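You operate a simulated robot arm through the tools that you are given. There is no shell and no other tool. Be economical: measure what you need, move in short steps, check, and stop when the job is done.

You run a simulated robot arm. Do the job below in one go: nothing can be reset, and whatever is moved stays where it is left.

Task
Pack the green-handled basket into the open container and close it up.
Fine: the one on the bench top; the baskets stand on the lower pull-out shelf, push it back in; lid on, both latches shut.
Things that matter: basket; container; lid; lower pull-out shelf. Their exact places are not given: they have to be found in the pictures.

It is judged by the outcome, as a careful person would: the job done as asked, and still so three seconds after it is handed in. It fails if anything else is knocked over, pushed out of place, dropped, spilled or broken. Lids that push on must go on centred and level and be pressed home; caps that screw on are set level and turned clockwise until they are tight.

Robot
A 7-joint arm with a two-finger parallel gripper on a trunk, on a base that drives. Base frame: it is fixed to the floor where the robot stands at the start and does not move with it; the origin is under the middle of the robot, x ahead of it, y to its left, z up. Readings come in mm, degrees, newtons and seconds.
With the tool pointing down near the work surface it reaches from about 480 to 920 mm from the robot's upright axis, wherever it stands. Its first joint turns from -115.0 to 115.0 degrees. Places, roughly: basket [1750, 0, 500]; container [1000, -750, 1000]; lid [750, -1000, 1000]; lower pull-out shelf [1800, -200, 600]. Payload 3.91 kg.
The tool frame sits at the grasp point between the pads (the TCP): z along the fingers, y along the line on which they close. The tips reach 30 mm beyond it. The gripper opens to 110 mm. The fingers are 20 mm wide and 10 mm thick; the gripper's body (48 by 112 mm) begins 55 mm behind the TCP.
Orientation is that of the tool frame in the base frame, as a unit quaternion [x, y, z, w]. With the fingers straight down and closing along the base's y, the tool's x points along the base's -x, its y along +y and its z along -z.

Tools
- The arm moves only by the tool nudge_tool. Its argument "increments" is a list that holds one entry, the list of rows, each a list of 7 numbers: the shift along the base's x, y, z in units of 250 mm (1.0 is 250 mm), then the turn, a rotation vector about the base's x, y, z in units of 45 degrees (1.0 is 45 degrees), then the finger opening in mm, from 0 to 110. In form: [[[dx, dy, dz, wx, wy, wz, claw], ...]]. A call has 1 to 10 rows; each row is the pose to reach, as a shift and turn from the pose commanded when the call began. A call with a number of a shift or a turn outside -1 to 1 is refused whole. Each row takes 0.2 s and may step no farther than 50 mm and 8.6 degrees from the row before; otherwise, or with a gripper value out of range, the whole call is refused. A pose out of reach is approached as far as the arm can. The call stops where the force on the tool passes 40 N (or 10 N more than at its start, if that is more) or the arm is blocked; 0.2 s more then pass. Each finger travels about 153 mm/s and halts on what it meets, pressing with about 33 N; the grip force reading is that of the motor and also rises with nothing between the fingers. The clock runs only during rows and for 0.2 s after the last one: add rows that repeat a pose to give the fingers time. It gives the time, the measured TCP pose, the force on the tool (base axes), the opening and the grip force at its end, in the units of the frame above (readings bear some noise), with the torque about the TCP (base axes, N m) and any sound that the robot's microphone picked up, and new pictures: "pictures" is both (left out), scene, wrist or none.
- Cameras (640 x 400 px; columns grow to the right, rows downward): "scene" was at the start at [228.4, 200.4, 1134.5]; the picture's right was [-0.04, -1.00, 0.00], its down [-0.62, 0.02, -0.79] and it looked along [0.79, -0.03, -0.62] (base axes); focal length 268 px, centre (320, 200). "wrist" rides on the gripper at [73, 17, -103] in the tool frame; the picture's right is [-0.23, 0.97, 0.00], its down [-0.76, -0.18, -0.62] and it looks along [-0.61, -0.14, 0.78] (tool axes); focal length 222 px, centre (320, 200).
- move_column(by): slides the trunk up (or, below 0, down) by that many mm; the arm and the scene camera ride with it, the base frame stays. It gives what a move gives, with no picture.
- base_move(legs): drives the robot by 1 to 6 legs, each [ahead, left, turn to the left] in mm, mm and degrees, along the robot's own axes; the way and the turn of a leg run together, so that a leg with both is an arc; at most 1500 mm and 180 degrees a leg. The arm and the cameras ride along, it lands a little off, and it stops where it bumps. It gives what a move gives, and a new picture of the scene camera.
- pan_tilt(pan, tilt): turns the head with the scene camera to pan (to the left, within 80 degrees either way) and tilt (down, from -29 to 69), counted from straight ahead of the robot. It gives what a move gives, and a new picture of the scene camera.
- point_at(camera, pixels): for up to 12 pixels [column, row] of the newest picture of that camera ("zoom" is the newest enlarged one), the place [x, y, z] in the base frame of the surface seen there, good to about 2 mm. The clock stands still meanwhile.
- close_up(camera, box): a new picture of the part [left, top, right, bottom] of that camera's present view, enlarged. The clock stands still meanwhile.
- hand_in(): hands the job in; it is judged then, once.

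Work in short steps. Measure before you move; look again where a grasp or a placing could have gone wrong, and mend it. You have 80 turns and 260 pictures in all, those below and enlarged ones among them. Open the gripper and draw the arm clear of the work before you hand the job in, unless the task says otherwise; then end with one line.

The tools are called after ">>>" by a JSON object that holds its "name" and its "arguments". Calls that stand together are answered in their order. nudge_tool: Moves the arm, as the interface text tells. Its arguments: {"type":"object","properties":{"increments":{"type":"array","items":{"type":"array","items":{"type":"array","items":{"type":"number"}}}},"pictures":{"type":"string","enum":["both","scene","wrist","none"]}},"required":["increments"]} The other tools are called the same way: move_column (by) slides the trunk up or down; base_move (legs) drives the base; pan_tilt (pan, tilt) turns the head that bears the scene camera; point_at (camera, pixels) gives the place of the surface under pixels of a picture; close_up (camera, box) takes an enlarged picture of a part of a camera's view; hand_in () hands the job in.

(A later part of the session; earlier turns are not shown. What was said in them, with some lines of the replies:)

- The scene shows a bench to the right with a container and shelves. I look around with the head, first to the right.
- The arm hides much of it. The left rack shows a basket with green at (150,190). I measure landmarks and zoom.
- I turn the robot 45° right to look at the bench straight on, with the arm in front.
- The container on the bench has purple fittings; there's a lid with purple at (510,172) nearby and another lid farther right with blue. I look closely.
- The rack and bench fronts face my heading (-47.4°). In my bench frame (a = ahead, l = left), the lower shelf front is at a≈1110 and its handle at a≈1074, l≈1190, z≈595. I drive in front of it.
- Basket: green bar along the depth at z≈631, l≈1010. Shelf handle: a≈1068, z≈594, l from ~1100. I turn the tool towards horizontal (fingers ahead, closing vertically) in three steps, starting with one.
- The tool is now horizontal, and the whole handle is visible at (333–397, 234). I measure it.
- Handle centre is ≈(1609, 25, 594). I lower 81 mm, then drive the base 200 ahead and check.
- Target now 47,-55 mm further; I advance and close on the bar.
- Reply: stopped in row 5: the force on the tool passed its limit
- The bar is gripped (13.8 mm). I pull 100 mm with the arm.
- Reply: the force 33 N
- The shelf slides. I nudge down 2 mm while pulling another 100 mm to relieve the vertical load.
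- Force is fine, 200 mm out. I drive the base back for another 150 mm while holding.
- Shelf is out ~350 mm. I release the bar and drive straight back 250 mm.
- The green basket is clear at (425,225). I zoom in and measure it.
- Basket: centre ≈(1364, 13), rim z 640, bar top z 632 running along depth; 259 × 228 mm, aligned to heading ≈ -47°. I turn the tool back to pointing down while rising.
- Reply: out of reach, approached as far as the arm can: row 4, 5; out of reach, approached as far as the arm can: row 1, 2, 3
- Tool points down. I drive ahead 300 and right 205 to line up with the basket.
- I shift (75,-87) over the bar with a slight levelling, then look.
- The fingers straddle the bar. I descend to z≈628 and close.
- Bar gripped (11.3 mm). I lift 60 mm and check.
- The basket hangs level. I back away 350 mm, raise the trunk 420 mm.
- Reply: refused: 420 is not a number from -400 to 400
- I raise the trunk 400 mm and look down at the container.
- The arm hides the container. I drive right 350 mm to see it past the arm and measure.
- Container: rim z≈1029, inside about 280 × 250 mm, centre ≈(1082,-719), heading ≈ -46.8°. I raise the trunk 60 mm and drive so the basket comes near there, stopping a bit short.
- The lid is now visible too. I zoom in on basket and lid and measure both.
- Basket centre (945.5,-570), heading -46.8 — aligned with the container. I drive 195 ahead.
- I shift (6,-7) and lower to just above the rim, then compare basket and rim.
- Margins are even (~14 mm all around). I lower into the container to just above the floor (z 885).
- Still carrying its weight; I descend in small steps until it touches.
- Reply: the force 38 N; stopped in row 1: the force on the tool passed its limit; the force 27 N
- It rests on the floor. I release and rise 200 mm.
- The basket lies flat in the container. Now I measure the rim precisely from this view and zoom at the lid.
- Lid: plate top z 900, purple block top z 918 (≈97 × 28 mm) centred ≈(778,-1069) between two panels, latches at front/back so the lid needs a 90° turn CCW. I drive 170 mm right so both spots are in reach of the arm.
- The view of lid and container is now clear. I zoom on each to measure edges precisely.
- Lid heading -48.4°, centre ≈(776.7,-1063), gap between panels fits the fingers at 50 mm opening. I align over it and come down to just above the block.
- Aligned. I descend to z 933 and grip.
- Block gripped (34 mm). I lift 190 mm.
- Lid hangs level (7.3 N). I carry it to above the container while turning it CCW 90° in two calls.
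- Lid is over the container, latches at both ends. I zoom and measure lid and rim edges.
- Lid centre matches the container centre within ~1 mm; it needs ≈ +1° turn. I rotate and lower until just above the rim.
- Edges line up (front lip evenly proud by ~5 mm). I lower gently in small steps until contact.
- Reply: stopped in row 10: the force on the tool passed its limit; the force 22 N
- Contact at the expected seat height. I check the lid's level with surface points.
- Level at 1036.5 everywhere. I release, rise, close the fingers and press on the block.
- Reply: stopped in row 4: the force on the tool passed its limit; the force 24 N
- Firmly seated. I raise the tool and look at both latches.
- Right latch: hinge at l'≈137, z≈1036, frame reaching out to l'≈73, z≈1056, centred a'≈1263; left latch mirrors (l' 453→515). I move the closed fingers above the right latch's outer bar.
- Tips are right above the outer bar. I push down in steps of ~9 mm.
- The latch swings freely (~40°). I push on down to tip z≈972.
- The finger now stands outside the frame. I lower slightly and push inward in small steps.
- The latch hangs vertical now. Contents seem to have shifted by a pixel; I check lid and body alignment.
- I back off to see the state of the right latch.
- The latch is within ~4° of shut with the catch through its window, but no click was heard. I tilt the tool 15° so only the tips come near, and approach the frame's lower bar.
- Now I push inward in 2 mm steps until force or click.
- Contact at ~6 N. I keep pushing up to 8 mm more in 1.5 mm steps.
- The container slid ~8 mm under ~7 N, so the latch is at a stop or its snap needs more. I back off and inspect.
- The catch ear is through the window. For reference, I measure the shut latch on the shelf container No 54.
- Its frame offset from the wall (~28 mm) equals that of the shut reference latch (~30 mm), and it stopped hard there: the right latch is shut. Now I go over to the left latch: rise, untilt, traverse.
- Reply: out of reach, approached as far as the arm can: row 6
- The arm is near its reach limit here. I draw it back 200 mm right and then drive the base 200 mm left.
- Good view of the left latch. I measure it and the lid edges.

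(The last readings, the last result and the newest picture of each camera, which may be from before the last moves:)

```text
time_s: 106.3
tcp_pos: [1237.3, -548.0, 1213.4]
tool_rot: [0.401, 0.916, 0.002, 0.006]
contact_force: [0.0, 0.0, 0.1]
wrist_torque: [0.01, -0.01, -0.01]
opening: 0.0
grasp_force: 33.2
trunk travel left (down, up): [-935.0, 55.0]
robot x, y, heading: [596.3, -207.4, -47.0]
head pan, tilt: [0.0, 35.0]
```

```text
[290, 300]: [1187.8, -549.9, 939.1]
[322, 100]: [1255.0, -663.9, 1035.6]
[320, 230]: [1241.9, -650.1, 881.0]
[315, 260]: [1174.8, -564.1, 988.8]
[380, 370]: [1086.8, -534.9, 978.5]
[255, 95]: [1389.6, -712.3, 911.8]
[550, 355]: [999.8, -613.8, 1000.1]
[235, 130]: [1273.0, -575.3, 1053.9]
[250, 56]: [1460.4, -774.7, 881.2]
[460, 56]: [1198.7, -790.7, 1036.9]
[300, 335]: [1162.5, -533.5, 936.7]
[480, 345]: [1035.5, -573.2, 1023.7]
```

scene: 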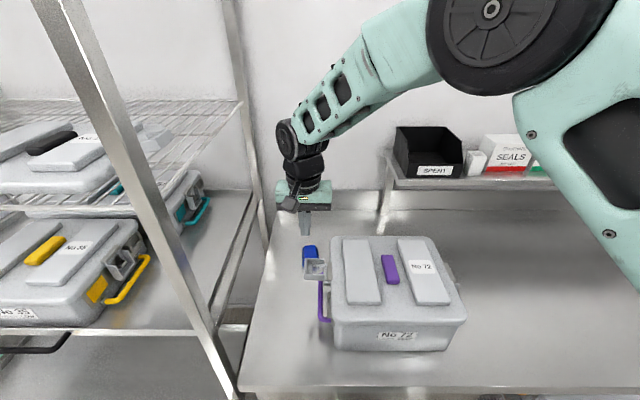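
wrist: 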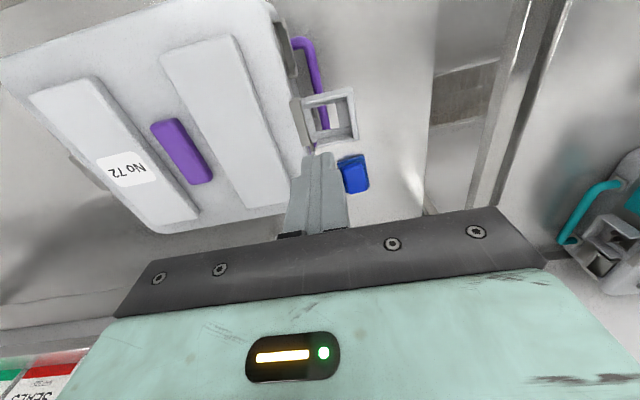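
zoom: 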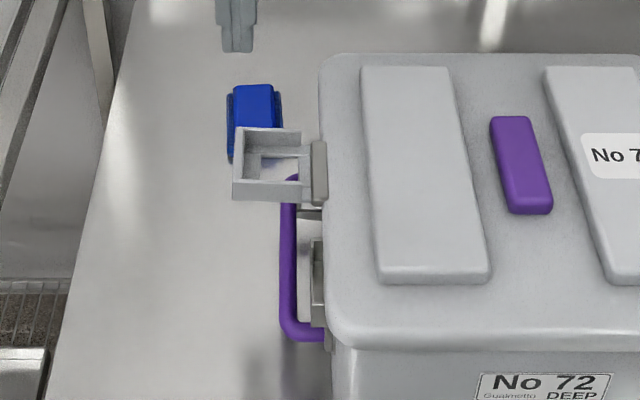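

Left latch: outer bar at l'≈529, hinge ≈465. I position above its outer bar and press down in one smooth sequence as on the right.

>>> {"name": "nudge_tool", "arguments": {"increments": [[[0.042, -0.064, -0.15, 0, 0, 0, 0], [0.042, -0.064, -0.3, 0, 0, 0, 0], [0.042, -0.064, -0.42, 0, 0, 0, 0], [0.042, -0.064, -0.48, 0, 0, 0, 0], [0.042, -0.064, -0.54, 0, 0, 0, 0], [0.042, -0.064, -0.6, 0, 0, 0, 0], [0.042, -0.064, -0.66, 0, 0, 0, 0], [0.042, -0.064, -0.7, 0, 0, 0, 0]]]}}

>>> {"name": "close_up", "arguments": {"camera": "scene", "box": [260, 220, 400, 340]}}

```text
time_s: 108.1
tcp_pos: [1248.5, -563.1, 1036.9]
tool_rot: [0.4, 0.917, 0.002, 0.006]
contact_force: [-0.3, -0.5, 0.0]
wrist_torque: [0.0, 0.0, 0.0]
opening: 0.2
grasp_force: 33.0
trunk travel left (down, up): [-935.0, 55.0]
robot x, y, heading: [593.6, -205.9, -47.0]
head pan, tilt: [0.0, 35.0]
```

scene: 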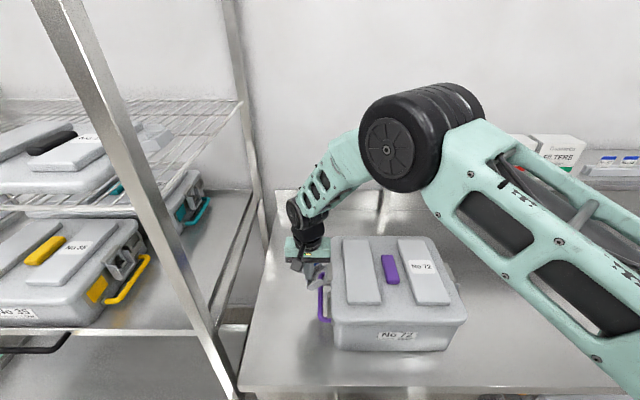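
wrist: 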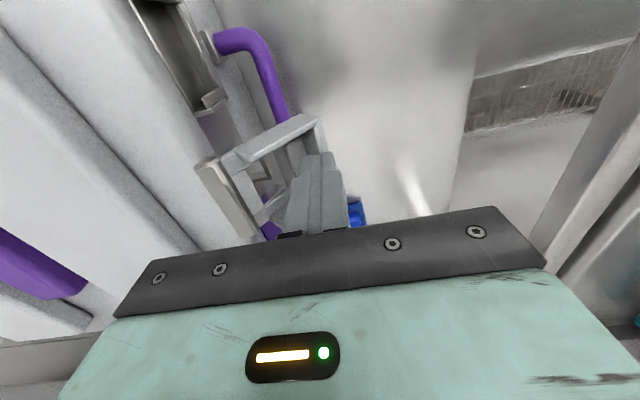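

```text
3.33 times, centred on (330, 280) of scene
```

zoom: 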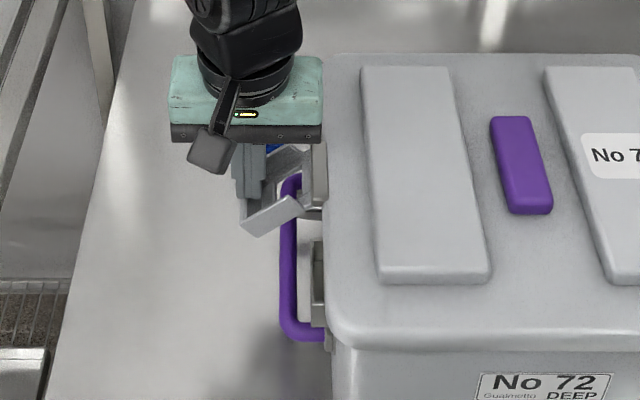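

Same state as on the right. I push further down to tip z≈973, then move out 20 mm while tilting the tool −15°.

>>> {"name": "nudge_tool", "arguments": {"increments": [[[0, 0, -0.04, 0, 0, 0, 0], [0, 0, -0.08, 0, 0, 0, 0], [0, 0, -0.12, 0, 0, 0, 0], [0, 0, -0.14, 0, 0, 0, 0], [0.058, 0.055, -0.17, -0.114, 0.1215, 0, 0], [0.058, 0.055, -0.2, -0.228, 0.243, 0, 0], [0.058, 0.055, -0.2, -0.228, 0.243, 0, 0]]]}}

>>> {"name": "close_up", "arguments": {"camera": "scene", "box": [260, 220, 400, 340]}}

```text
time_s: 109.7
tcp_pos: [1264.5, -549.0, 985.8]
tool_rot: [0.397, 0.909, -0.119, -0.046]
contact_force: [-0.1, 0.4, -0.3]
wrist_torque: [0.04, -0.02, 0.04]
opening: 0.0
grasp_force: 32.7
trunk travel left (down, up): [-935.0, 55.0]
robot x, y, heading: [594.0, -208.0, -47.0]
head pan, tilt: [0.0, 35.0]
```

scene: 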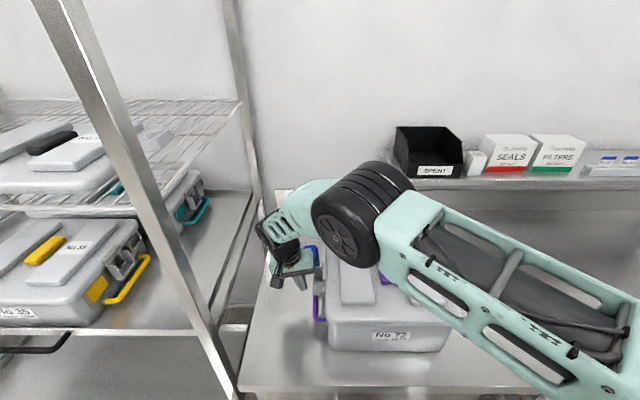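
wrist: 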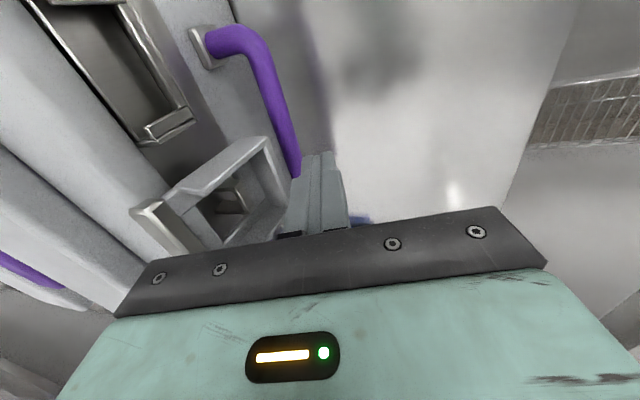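

```text
3.33 times, centred on (330, 280) of scene
```

zoom: 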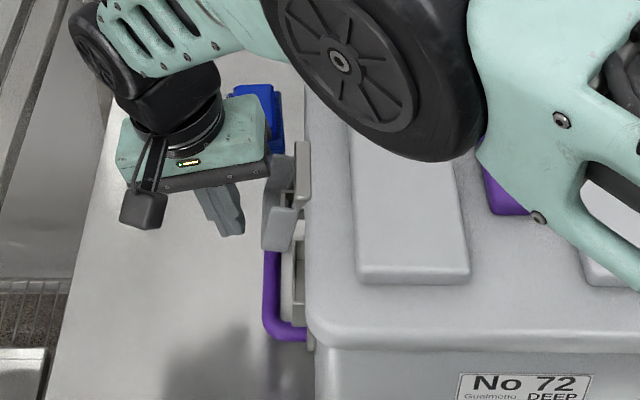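

The container was dragged a bit to the left (label moved ~8 px), and the elbow is low. I measure elbow height, the lid, and the latch.

>>> {"name": "point_at", "arguments": {"camera": "zoom", "pixels": [[380, 155], [340, 60], [300, 110], [265, 210], [285, 225], [305, 170], [280, 180], [265, 300], [420, 255], [330, 250], [400, 340], [560, 330]]}}

>>> {"name": "point_at", "arguments": {"camera": "scene", "pixels": [[345, 265], [360, 255], [400, 270], [450, 300], [380, 330], [340, 315], [440, 320], [350, 318], [335, 335], [400, 318], [430, 318], [440, 345]]}}

```text
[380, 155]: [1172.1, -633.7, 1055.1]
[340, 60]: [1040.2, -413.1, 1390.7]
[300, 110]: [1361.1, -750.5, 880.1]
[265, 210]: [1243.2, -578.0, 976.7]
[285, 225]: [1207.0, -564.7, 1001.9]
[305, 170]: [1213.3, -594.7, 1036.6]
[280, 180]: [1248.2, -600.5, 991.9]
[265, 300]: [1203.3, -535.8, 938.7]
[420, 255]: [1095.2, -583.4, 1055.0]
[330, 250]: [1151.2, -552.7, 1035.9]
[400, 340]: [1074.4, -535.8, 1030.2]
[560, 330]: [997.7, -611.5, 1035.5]
```

```text
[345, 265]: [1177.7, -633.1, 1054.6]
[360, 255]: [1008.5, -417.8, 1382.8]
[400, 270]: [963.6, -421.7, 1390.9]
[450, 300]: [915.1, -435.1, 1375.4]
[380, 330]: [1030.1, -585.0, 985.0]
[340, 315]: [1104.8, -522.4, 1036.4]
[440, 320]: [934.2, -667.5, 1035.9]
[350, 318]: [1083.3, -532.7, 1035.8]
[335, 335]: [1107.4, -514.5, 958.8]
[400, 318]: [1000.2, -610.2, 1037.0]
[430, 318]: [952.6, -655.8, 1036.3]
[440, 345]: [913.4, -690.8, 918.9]
```

Elbow is clear (z 1390) and the lid is level; the latch is ~15° from shut and the container ~20 mm left of its original place. Pushing inward will close it and bring the container back. First 32 mm.

>>> {"name": "nudge_tool", "arguments": {"increments": [[[-0.029, -0.027, 0, 0, 0, 0, 0], [-0.047, -0.044, 0, 0, 0, 0, 0], [-0.058, -0.055, 0, 0, 0, 0, 0], [-0.067, -0.063, 0, 0, 0, 0, 0], [-0.076, -0.071, 0, 0, 0, 0, 0], [-0.085, -0.079, 0, 0, 0, 0, 0], [-0.093, -0.087, 0, 0, 0, 0, 0]]]}}

>>> {"name": "close_up", "arguments": {"camera": "scene", "box": [260, 220, 400, 340]}}

```text
time_s: 111.3
tcp_pos: [1239.6, -571.1, 987.7]
tool_rot: [0.396, 0.91, -0.117, -0.046]
contact_force: [5.6, 5.3, -0.8]
wrist_torque: [0.13, -0.15, -0.07]
opening: 0.0
grasp_force: 33.6
trunk travel left (down, up): [-935.0, 55.0]
robot x, y, heading: [594.8, -205.6, -46.9]
head pan, tilt: [0.0, 35.0]
```

scene: 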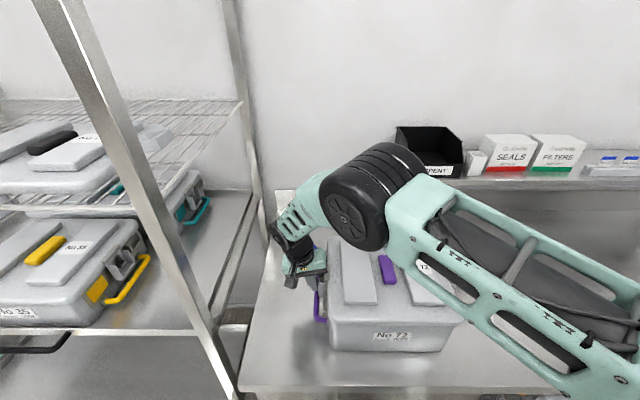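
wrist: 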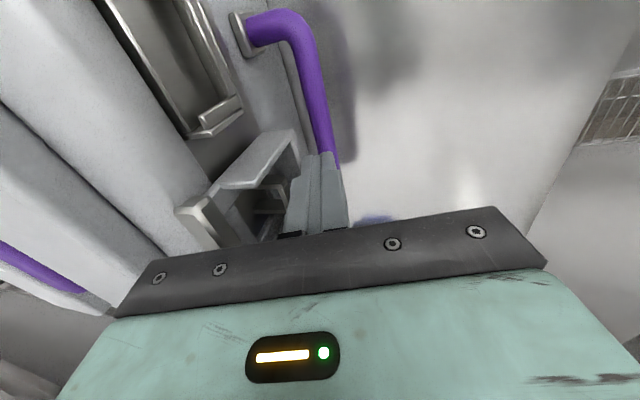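

```text
3.33 times, centred on (330, 280) of scene
```

zoom: 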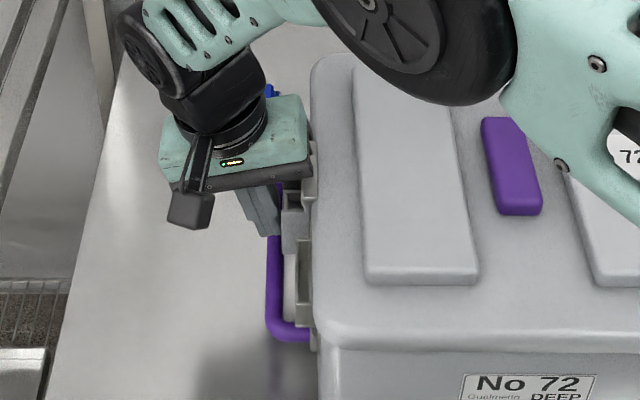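

At ~8 N the container is on the point of sliding; I push 18 mm more to bring the container back and confirm the latch is at its stop.

>>> {"name": "nudge_tool", "arguments": {"increments": [[[-0.007, -0.0066, 0, 0, 0, 0, 0], [-0.0146, -0.0137, 0, 0, 0, 0, 0], [-0.022, -0.0205, 0, 0, 0, 0, 0], [-0.029, -0.0274, 0, 0, 0, 0, 0], [-0.0365, -0.034, 0, 0, 0, 0, 0], [-0.044, -0.041, 0, 0, 0, 0, 0], [-0.0525, -0.049, 0, 0, 0, 0, 0]]]}}

>>> {"name": "close_up", "arguments": {"camera": "scene", "box": [260, 220, 400, 340]}}

```text
time_s: 112.9
tcp_pos: [1228.2, -585.0, 987.3]
tool_rot: [0.397, 0.909, -0.118, -0.046]
contact_force: [4.9, 4.7, -1.5]
wrist_torque: [0.11, -0.15, -0.09]
opening: 0.0
grasp_force: 33.1
trunk travel left (down, up): [-935.0, 55.0]
robot x, y, heading: [597.2, -206.2, -47.0]
head pan, tilt: [0.0, 35.0]
```

scene: 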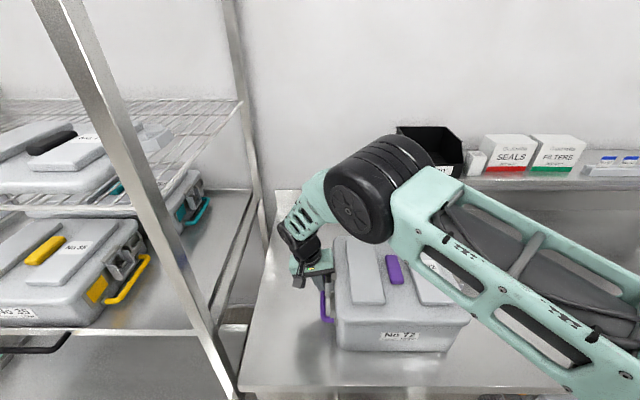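
wrist: 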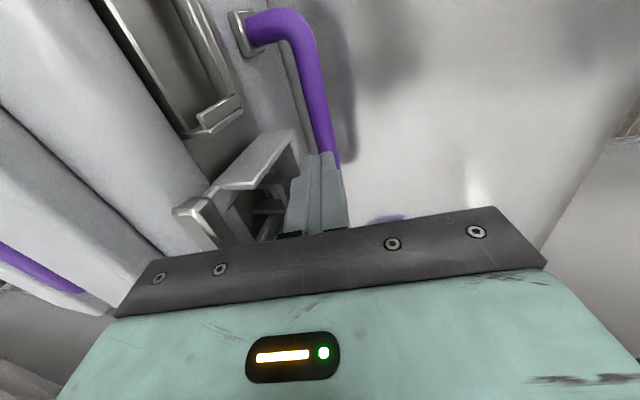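

```text
3.33 times, centred on (330, 280) of scene
5 turns are left
```

zoom: 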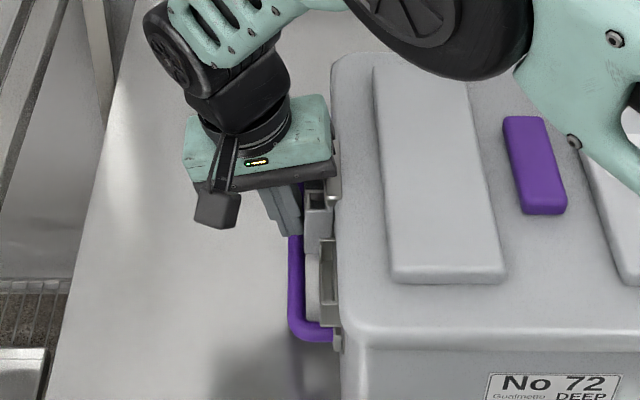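

Both lid and body are back in place and the left latch is at its stop. With few turns left I now, in one go, retreat, check the container with a close-up, drive to the shelf, lower the trunk and pitch the tool forward to push the shelf.

>>> {"name": "nudge_tool", "arguments": {"increments": [[[0.073, 0.0685, 0, 0, 0, 0, 0], [0.11, 0.103, 0.12, 0.114, -0.1215, 0, 0], [0.11, 0.103, 0.28, 0.228, -0.243, 0, 0], [0.11, 0.103, 0.46, 0.228, -0.243, 0, 0], [0.02, 0.018, 0.56, 0.228, -0.243, 0, 0], [-0.08, -0.075, 0.66, 0.228, -0.243, 0, 0], [-0.175, -0.165, 0.76, 0.228, -0.243, 0, 0]]], "pictures": "wrist"}}

>>> {"name": "base_move", "arguments": {"legs": [[-700, 0, 0]]}}

>>> {"name": "close_up", "arguments": {"camera": "scene", "box": [260, 100, 500, 250]}}

>>> {"name": "move_column", "arguments": {"by": -400}}

>>> {"name": "move_column", "arguments": {"by": -60}}

>>> {"name": "base_move", "arguments": {"legs": [[0, 769, -0.7]]}}

>>> {"name": "nudge_tool", "arguments": {"increments": [[[0, 0, -0.05, -0.122, -0.114, 0, 0], [0, 0, -0.1, -0.244, -0.228, 0, 0], [0, 0, -0.15, -0.366, -0.342, 0, 0], [0, 0, -0.2, -0.488, -0.456, 0, 0], [0, 0, -0.25, -0.61, -0.57, 0, 0]]], "pictures": "none"}}

>>> {"name": "nudge_tool", "arguments": {"increments": [[[0, 0, -0.05, -0.122, -0.114, 0, 0], [0, 0, -0.1, -0.244, -0.228, 0, 0], [0, 0, -0.15, -0.366, -0.342, 0, 0], [0, 0, -0.2, -0.488, -0.456, 0, 0], [0, 0, -0.234, -0.61, -0.57, 0, 0]]], "pictures": "both"}}

```text
time_s: 114.5
tcp_pos: [1182.4, -624.8, 1178.4]
tool_rot: [0.401, 0.916, 0.002, 0.005]
contact_force: [0.3, 0.6, -0.8]
wrist_torque: [-0.01, 0.07, 0.02]
opening: 0.0
grasp_force: 33.1
trunk travel left (down, up): [-935.0, 55.0]
robot x, y, heading: [592.0, -214.3, -46.9]
head pan, tilt: [0.0, 35.0]
```

wrist: 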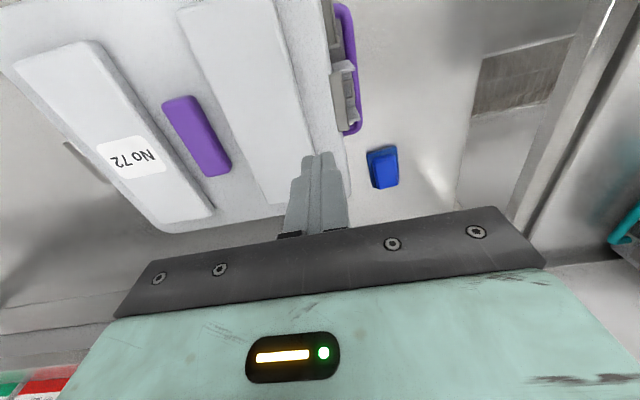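

```text
time_s: 118.4
tcp_pos: [706.0, -116.7, 1178.9]
tool_rot: [0.403, 0.915, 0.002, 0.007]
contact_force: [-0.4, 0.4, -0.1]
wrist_torque: [0.0, 0.0, 0.02]
opening: 0.0
grasp_force: 32.8
trunk travel left (down, up): [-935.0, 55.0]
robot x, y, heading: [118.3, 303.1, -47.3]
head pan, tilt: [0.0, 35.0]
```

scene: 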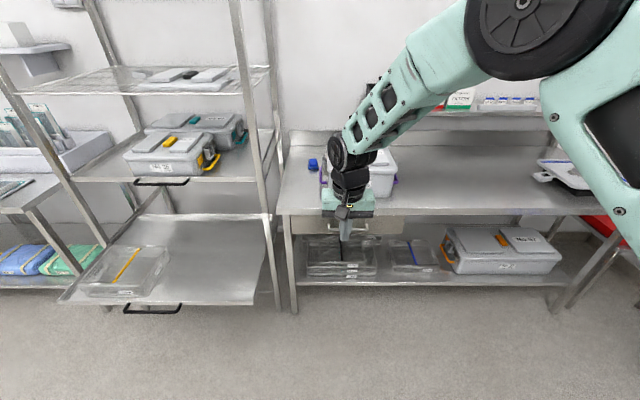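

```text
2.67 times, centred on (380, 175) of scene
```

zoom: 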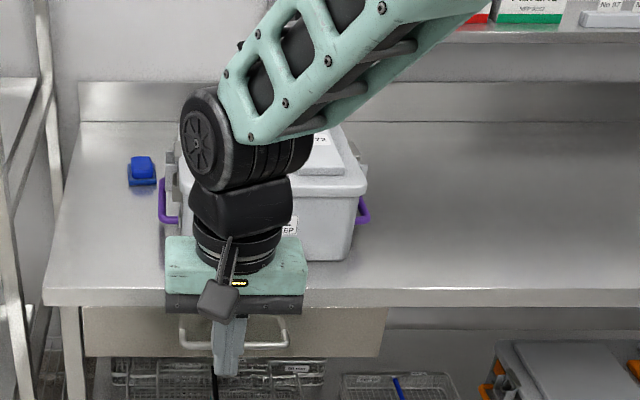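

```text
time_s: 122.2
tcp_pos: [705.3, -114.3, 779.0]
tool_rot: [0.403, 0.915, 0.002, 0.007]
contact_force: [-0.5, 0.3, -0.8]
wrist_torque: [0.02, 0.01, -0.01]
opening: 0.0
grasp_force: 33.2
trunk travel left (down, up): [-535.0, 455.0]
robot x, y, heading: [116.7, 302.0, -47.1]
head pan, tilt: [0.0, 35.0]
```

```text
time_s: 123.2
tcp_pos: [705.5, -114.6, 718.4]
tool_rot: [0.403, 0.915, 0.001, 0.006]
contact_force: [0.4, 0.2, 0.0]
wrist_torque: [-0.02, 0.02, -0.01]
opening: 0.1
grasp_force: 32.8
trunk travel left (down, up): [-475.0, 515.0]
robot x, y, heading: [119.8, 301.5, -47.3]
head pan, tilt: [0.0, 35.0]
```

```text
time_s: 127.3
tcp_pos: [1270.3, 404.5, 718.6]
tool_rot: [0.405, 0.914, 0.002, 0.007]
contact_force: [-0.8, 0.4, 0.3]
wrist_torque: [0.0, 0.01, 0.0]
opening: 0.1
grasp_force: 33.5
trunk travel left (down, up): [-475.0, 515.0]
robot x, y, heading: [690.8, 827.4, -47.8]
head pan, tilt: [0.0, 35.0]
```

scene: 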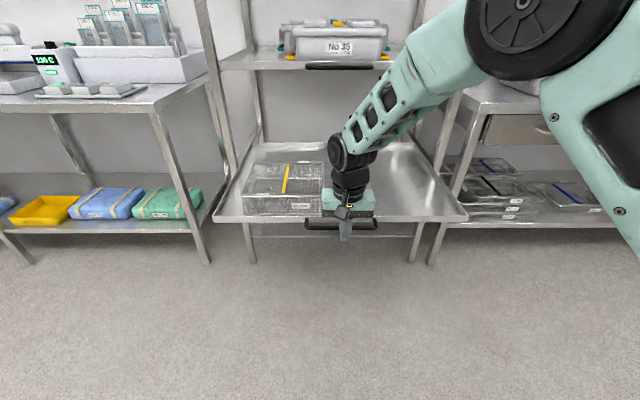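

```text
time_s: 128.6
tcp_pos: [1272.5, 404.6, 657.0]
tool_rot: [0.382, 0.864, -0.124, 0.304]
contact_force: [-0.2, 0.3, 0.0]
wrist_torque: [0.01, -0.01, 0.01]
opening: 0.1
grasp_force: 32.6
trunk travel left (down, up): [-475.0, 515.0]
robot x, y, heading: [687.6, 829.6, -47.6]
head pan, tilt: [0.0, 35.0]
```

```text
time_s: 129.8
tcp_pos: [1272.0, 403.2, 599.7]
tool_rot: [0.317, 0.723, -0.238, 0.566]
contact_force: [-0.2, 0.0, 0.3]
wrist_torque: [0.0, 0.01, 0.02]
opening: 0.0
grasp_force: 32.8
trunk travel left (down, up): [-475.0, 515.0]
robot x, y, heading: [687.1, 825.7, -47.6]
head pan, tilt: [0.0, 35.0]
4 turns are left
```

scene: 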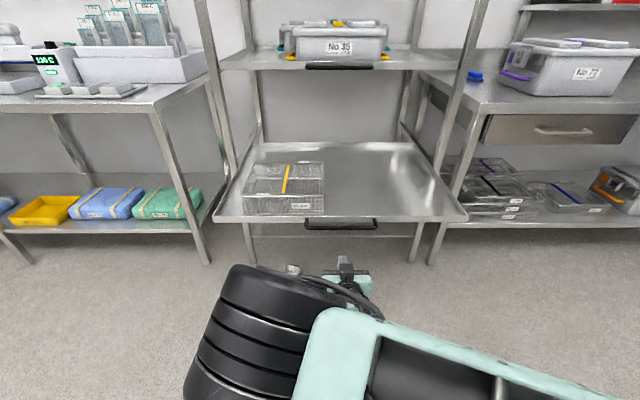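
wrist: 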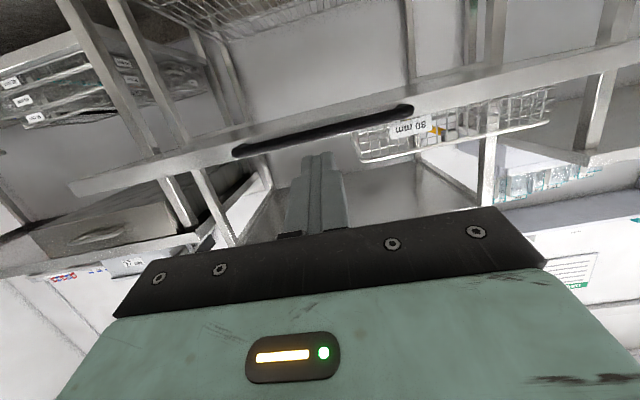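

The fingers point forward at handle height, centred (l≈1211 vs 1206). I lower 4 mm, drive ahead to push the shelf in, and finish the last millimetres with the arm, which stops on force.

>>> {"name": "nudge_tool", "arguments": {"increments": [[[0, 0, -0.016, 0, 0, 0, 0]]], "pictures": "none"}}

>>> {"name": "base_move", "arguments": {"legs": [[115, 0, 0]]}}

>>> {"name": "base_move", "arguments": {"legs": [[340, 0, 0]]}}

>>> {"name": "nudge_tool", "arguments": {"increments": [[[0.0067, -0.0074, 0, 0, 0, 0, 0], [0.0134, -0.0148, 0, 0, 0, 0, 0], [0.02, -0.022, 0, 0, 0, 0, 0], [0.027, -0.03, 0, 0, 0, 0, 0], [0.0335, -0.037, 0, 0, 0, 0, 0], [0.04, -0.044, 0, 0, 0, 0, 0], [0.047, -0.052, 0, 0, 0, 0, 0], [0.0536, -0.059, 0, 0, 0, 0, 0], [0.06, -0.066, 0, 0, 0, 0, 0], [0.067, -0.074, 0, 0, 0, 0, 0]]], "pictures": "both"}}

>>> {"name": "nudge_tool", "arguments": {"increments": [[[0.0067, -0.0074, 0, 0, 0, 0, 0], [0.0134, -0.0148, 0, 0, 0, 0, 0], [0.02, -0.022, 0, 0, 0, 0, 0], [0.027, -0.03, 0, 0, 0, 0, 0]]], "pictures": "scene"}}

>>> {"name": "close_up", "arguments": {"camera": "scene", "box": [180, 160, 480, 340]}}

```text
time_s: 130.2
tcp_pos: [1271.7, 403.4, 594.3]
tool_rot: [0.318, 0.723, -0.237, 0.566]
contact_force: [0.2, 0.6, -0.4]
wrist_torque: [-0.05, 0.01, -0.01]
opening: 0.2
grasp_force: 32.8
trunk travel left (down, up): [-475.0, 515.0]
robot x, y, heading: [689.1, 828.9, -47.3]
head pan, tilt: [0.0, 35.0]
```

```text
time_s: 131.4
tcp_pos: [1348.0, 318.5, 594.4]
tool_rot: [0.319, 0.723, -0.238, 0.566]
contact_force: [-0.1, -0.1, 0.0]
wrist_torque: [-0.01, 0.0, 0.02]
opening: 0.2
grasp_force: 32.6
trunk travel left (down, up): [-475.0, 515.0]
robot x, y, heading: [766.4, 740.9, -47.6]
head pan, tilt: [0.0, 35.0]
```

scene: 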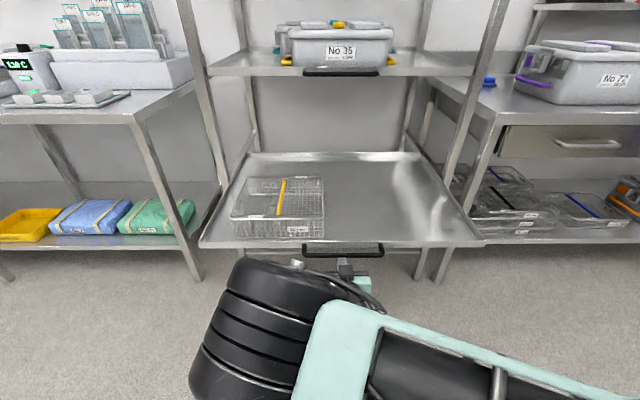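

```text
time_s: 133.6
tcp_pos: [1572.8, 66.6, 594.5]
tool_rot: [0.32, 0.722, -0.239, 0.565]
contact_force: [0.7, -0.4, 1.0]
wrist_torque: [0.03, 0.01, 0.01]
opening: 0.1
grasp_force: 32.8
trunk travel left (down, up): [-475.0, 515.0]
robot x, y, heading: [991.2, 495.1, -48.1]
head pan, tilt: [0.0, 35.0]
```

scene: 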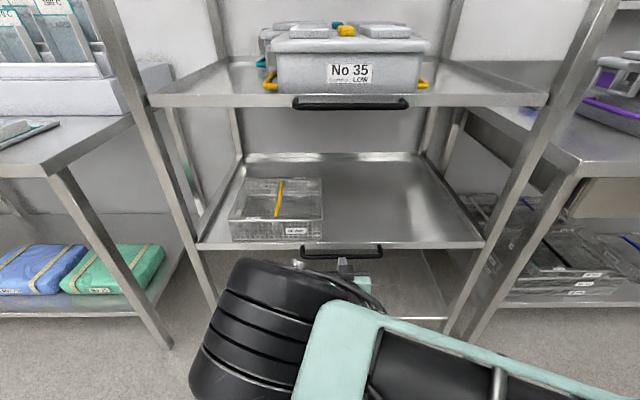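

```text
time_s: 135.8
tcp_pos: [1588.9, 51.6, 594.6]
tool_rot: [0.319, 0.723, -0.239, 0.564]
contact_force: [-10.5, 7.2, 11.2]
wrist_torque: [-0.27, -0.12, -0.19]
opening: 0.0
grasp_force: 33.6
trunk travel left (down, up): [-475.0, 515.0]
robot x, y, heading: [988.7, 490.0, -47.7]
head pan, tilt: [0.0, 35.0]
stopped in row 10: the force on the tool passed its limit (the readings are from after the stop); the commanded pose is now the measured one
```

scene: 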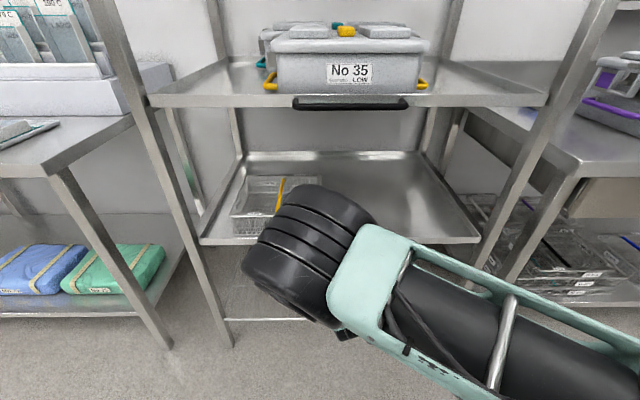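
wrist: 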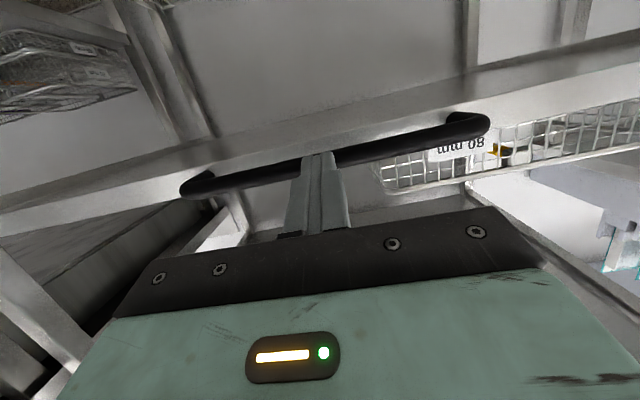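

```text
time_s: 136.2
tcp_pos: [1586.9, 50.0, 593.5]
tool_rot: [0.32, 0.723, -0.239, 0.563]
contact_force: [-12.8, 10.0, 13.2]
wrist_torque: [-0.29, -0.14, -0.13]
opening: 0.0
grasp_force: 33.0
trunk travel left (down, up): [-475.0, 515.0]
robot x, y, heading: [994.3, 489.0, -47.6]
head pan, tilt: [0.0, 35.0]
stopped in row 2: the force on the tool passed its limit (the readings are from after the stop); the commanded pose is now the measured one
```

scene: 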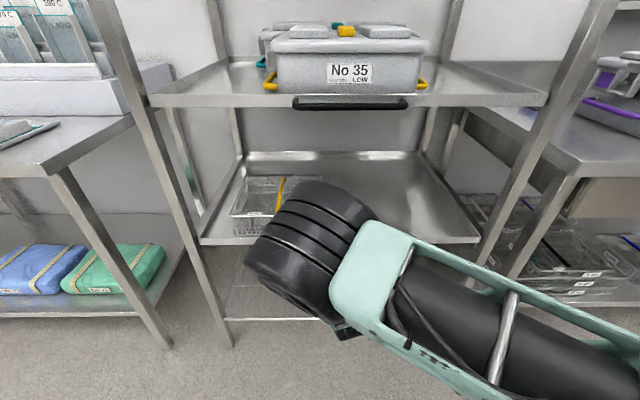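

```text
2.13 times, centred on (330, 250) of scene
3 turns are left
```

zoom: 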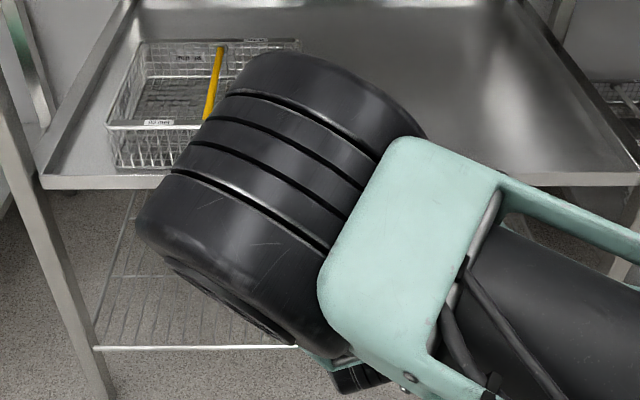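

The shelf stopped hard exactly where it stood at first (a≈1031 for the TCP). I back straight off and take verification pictures of shelf and container.

>>> {"name": "base_move", "arguments": {"legs": [[-500, 0, 0]]}}

>>> {"name": "point_at", "arguments": {"camera": "scene", "pixels": [[330, 203], [320, 206], [345, 206], [270, 200], [400, 200], [300, 200]]}}

>>> {"name": "move_column", "arguments": {"by": 300}}

>>> {"name": "pan_tilt", "arguments": {"pan": -30, "tilt": 25}}

>>> {"name": "close_up", "arguments": {"camera": "scene", "box": [250, 100, 450, 225]}}

>>> {"name": "base_move", "arguments": {"legs": [[0, -1300, 0]]}}

>>> {"name": "pan_tilt", "arguments": {"pan": 15, "tilt": 25}}

>>> {"name": "close_up", "arguments": {"camera": "scene", "box": [240, 100, 400, 225]}}

```text
time_s: 139.2
tcp_pos: [1254.3, 418.8, 593.1]
tool_rot: [0.319, 0.724, -0.238, 0.563]
contact_force: [0.1, 0.0, -0.6]
wrist_torque: [-0.01, 0.0, -0.04]
opening: 0.0
grasp_force: 33.4
trunk travel left (down, up): [-475.0, 515.0]
robot x, y, heading: [655.3, 864.3, -47.6]
head pan, tilt: [0.0, 35.0]
```

scene: 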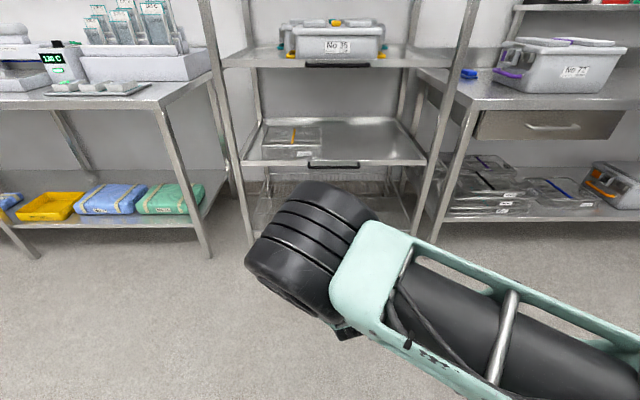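

```text
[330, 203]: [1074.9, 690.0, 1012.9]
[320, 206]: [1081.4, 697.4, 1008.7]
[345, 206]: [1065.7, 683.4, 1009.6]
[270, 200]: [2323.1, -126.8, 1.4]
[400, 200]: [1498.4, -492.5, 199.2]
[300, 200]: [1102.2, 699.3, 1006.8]
```

```text
time_s: 142.2
tcp_pos: [1254.8, 418.0, 893.3]
tool_rot: [0.319, 0.724, -0.238, 0.563]
contact_force: [-0.3, -1.1, 0.2]
wrist_torque: [-0.01, 0.02, 0.0]
opening: 0.0
grasp_force: 32.8
trunk travel left (down, up): [-775.0, 215.0]
robot x, y, heading: [652.1, 863.1, -47.9]
head pan, tilt: [0.0, 35.0]
```

```text
time_s: 143.1
tcp_pos: [1253.8, 420.2, 892.0]
tool_rot: [0.319, 0.724, -0.238, 0.563]
contact_force: [-0.6, 0.0, -0.3]
wrist_torque: [-0.04, 0.02, 0.0]
opening: 0.0
grasp_force: 33.2
trunk travel left (down, up): [-775.0, 215.0]
robot x, y, heading: [660.1, 861.5, -47.6]
head pan, tilt: [-30.0, 25.0]
```

scene: 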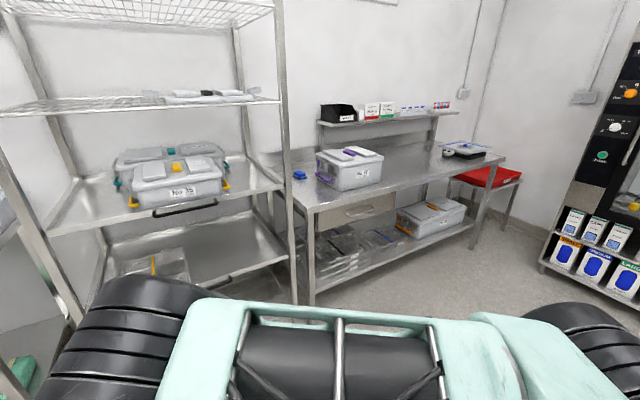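

```text
3.20 times, centred on (350, 162) of scene
```

zoom: 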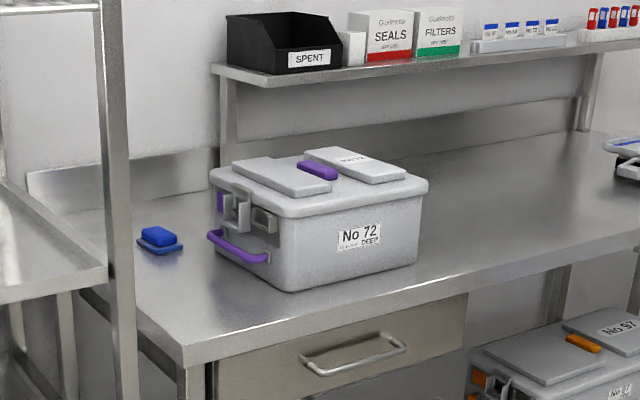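

```text
time_s: 149.5
tcp_pos: [321.2, -435.7, 893.3]
tool_rot: [0.316, 0.725, -0.236, 0.564]
contact_force: [0.8, -0.9, -0.6]
wrist_torque: [0.01, 0.03, 0.02]
opening: 0.0
grasp_force: 33.2
trunk travel left (down, up): [-775.0, 215.0]
robot x, y, heading: [-282.6, 1.8, -47.5]
head pan, tilt: [-30.0, 25.0]
```

scene: 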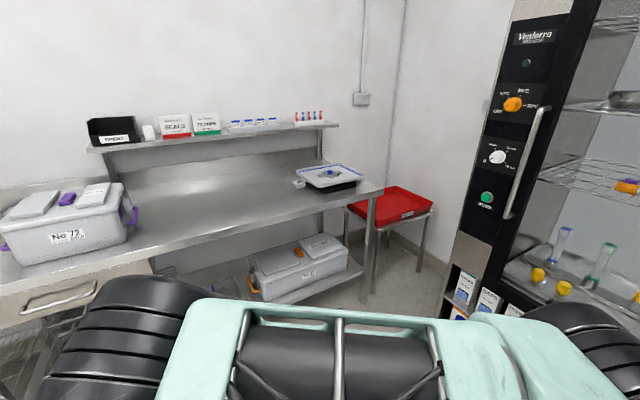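

```text
time_s: 150.7
tcp_pos: [321.2, -435.2, 892.3]
tool_rot: [0.317, 0.725, -0.236, 0.564]
contact_force: [0.1, 1.0, 0.1]
wrist_torque: [0.01, -0.01, -0.01]
opening: 0.0
grasp_force: 32.7
trunk travel left (down, up): [-775.0, 215.0]
robot x, y, heading: [-281.4, 3.2, -47.3]
head pan, tilt: [15.0, 25.0]
```

scene: 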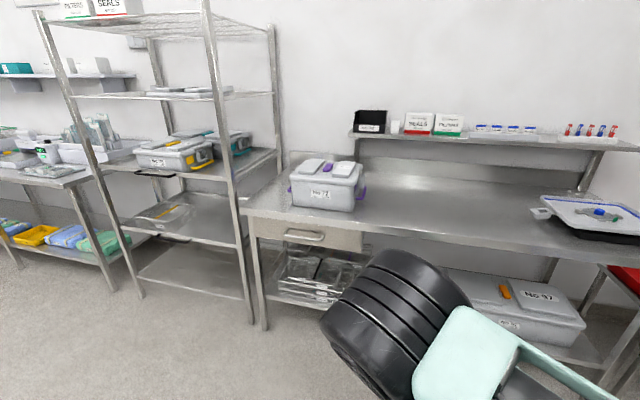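

```text
3.20 times, centred on (320, 162) of scene
2 turns are left
```

zoom: 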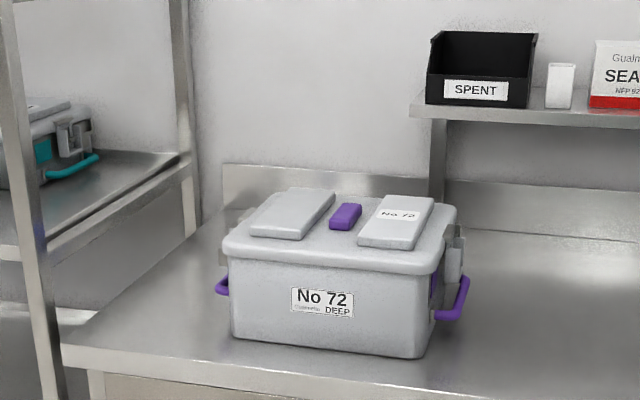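

The pictures show the shelf in, the lid level and both latches down flat against the ends. I open the gripper, clear of everything, and hand in.

>>> {"name": "nudge_tool", "arguments": {"increments": [[[0, 0, 0, 0, 0, 0, 100], [0, 0, 0, 0, 0, 0, 100], [0, 0, 0, 0, 0, 0, 100]]], "pictures": "none"}}

>>> {"name": "hand_in", "arguments": {}}

```text
time_s: 151.4
tcp_pos: [320.7, -435.5, 892.5]
tool_rot: [0.316, 0.725, -0.236, 0.565]
contact_force: [0.7, 0.1, -0.5]
wrist_torque: [0.0, 0.0, 0.0]
opening: 99.8
grasp_force: 0.1
trunk travel left (down, up): [-775.0, 215.0]
robot x, y, heading: [-281.4, -0.6, -47.3]
head pan, tilt: [15.0, 25.0]
```

```text
The job is handed in.
```

I've handed the job in: the green-handled basket is in container No 72, the lid is on and level, both latches are down at their stops (I heard no click from either), the lower shelf is pushed back in, and the container slid up to about 20 mm while I latched it before I pushed it back to about where it stood.
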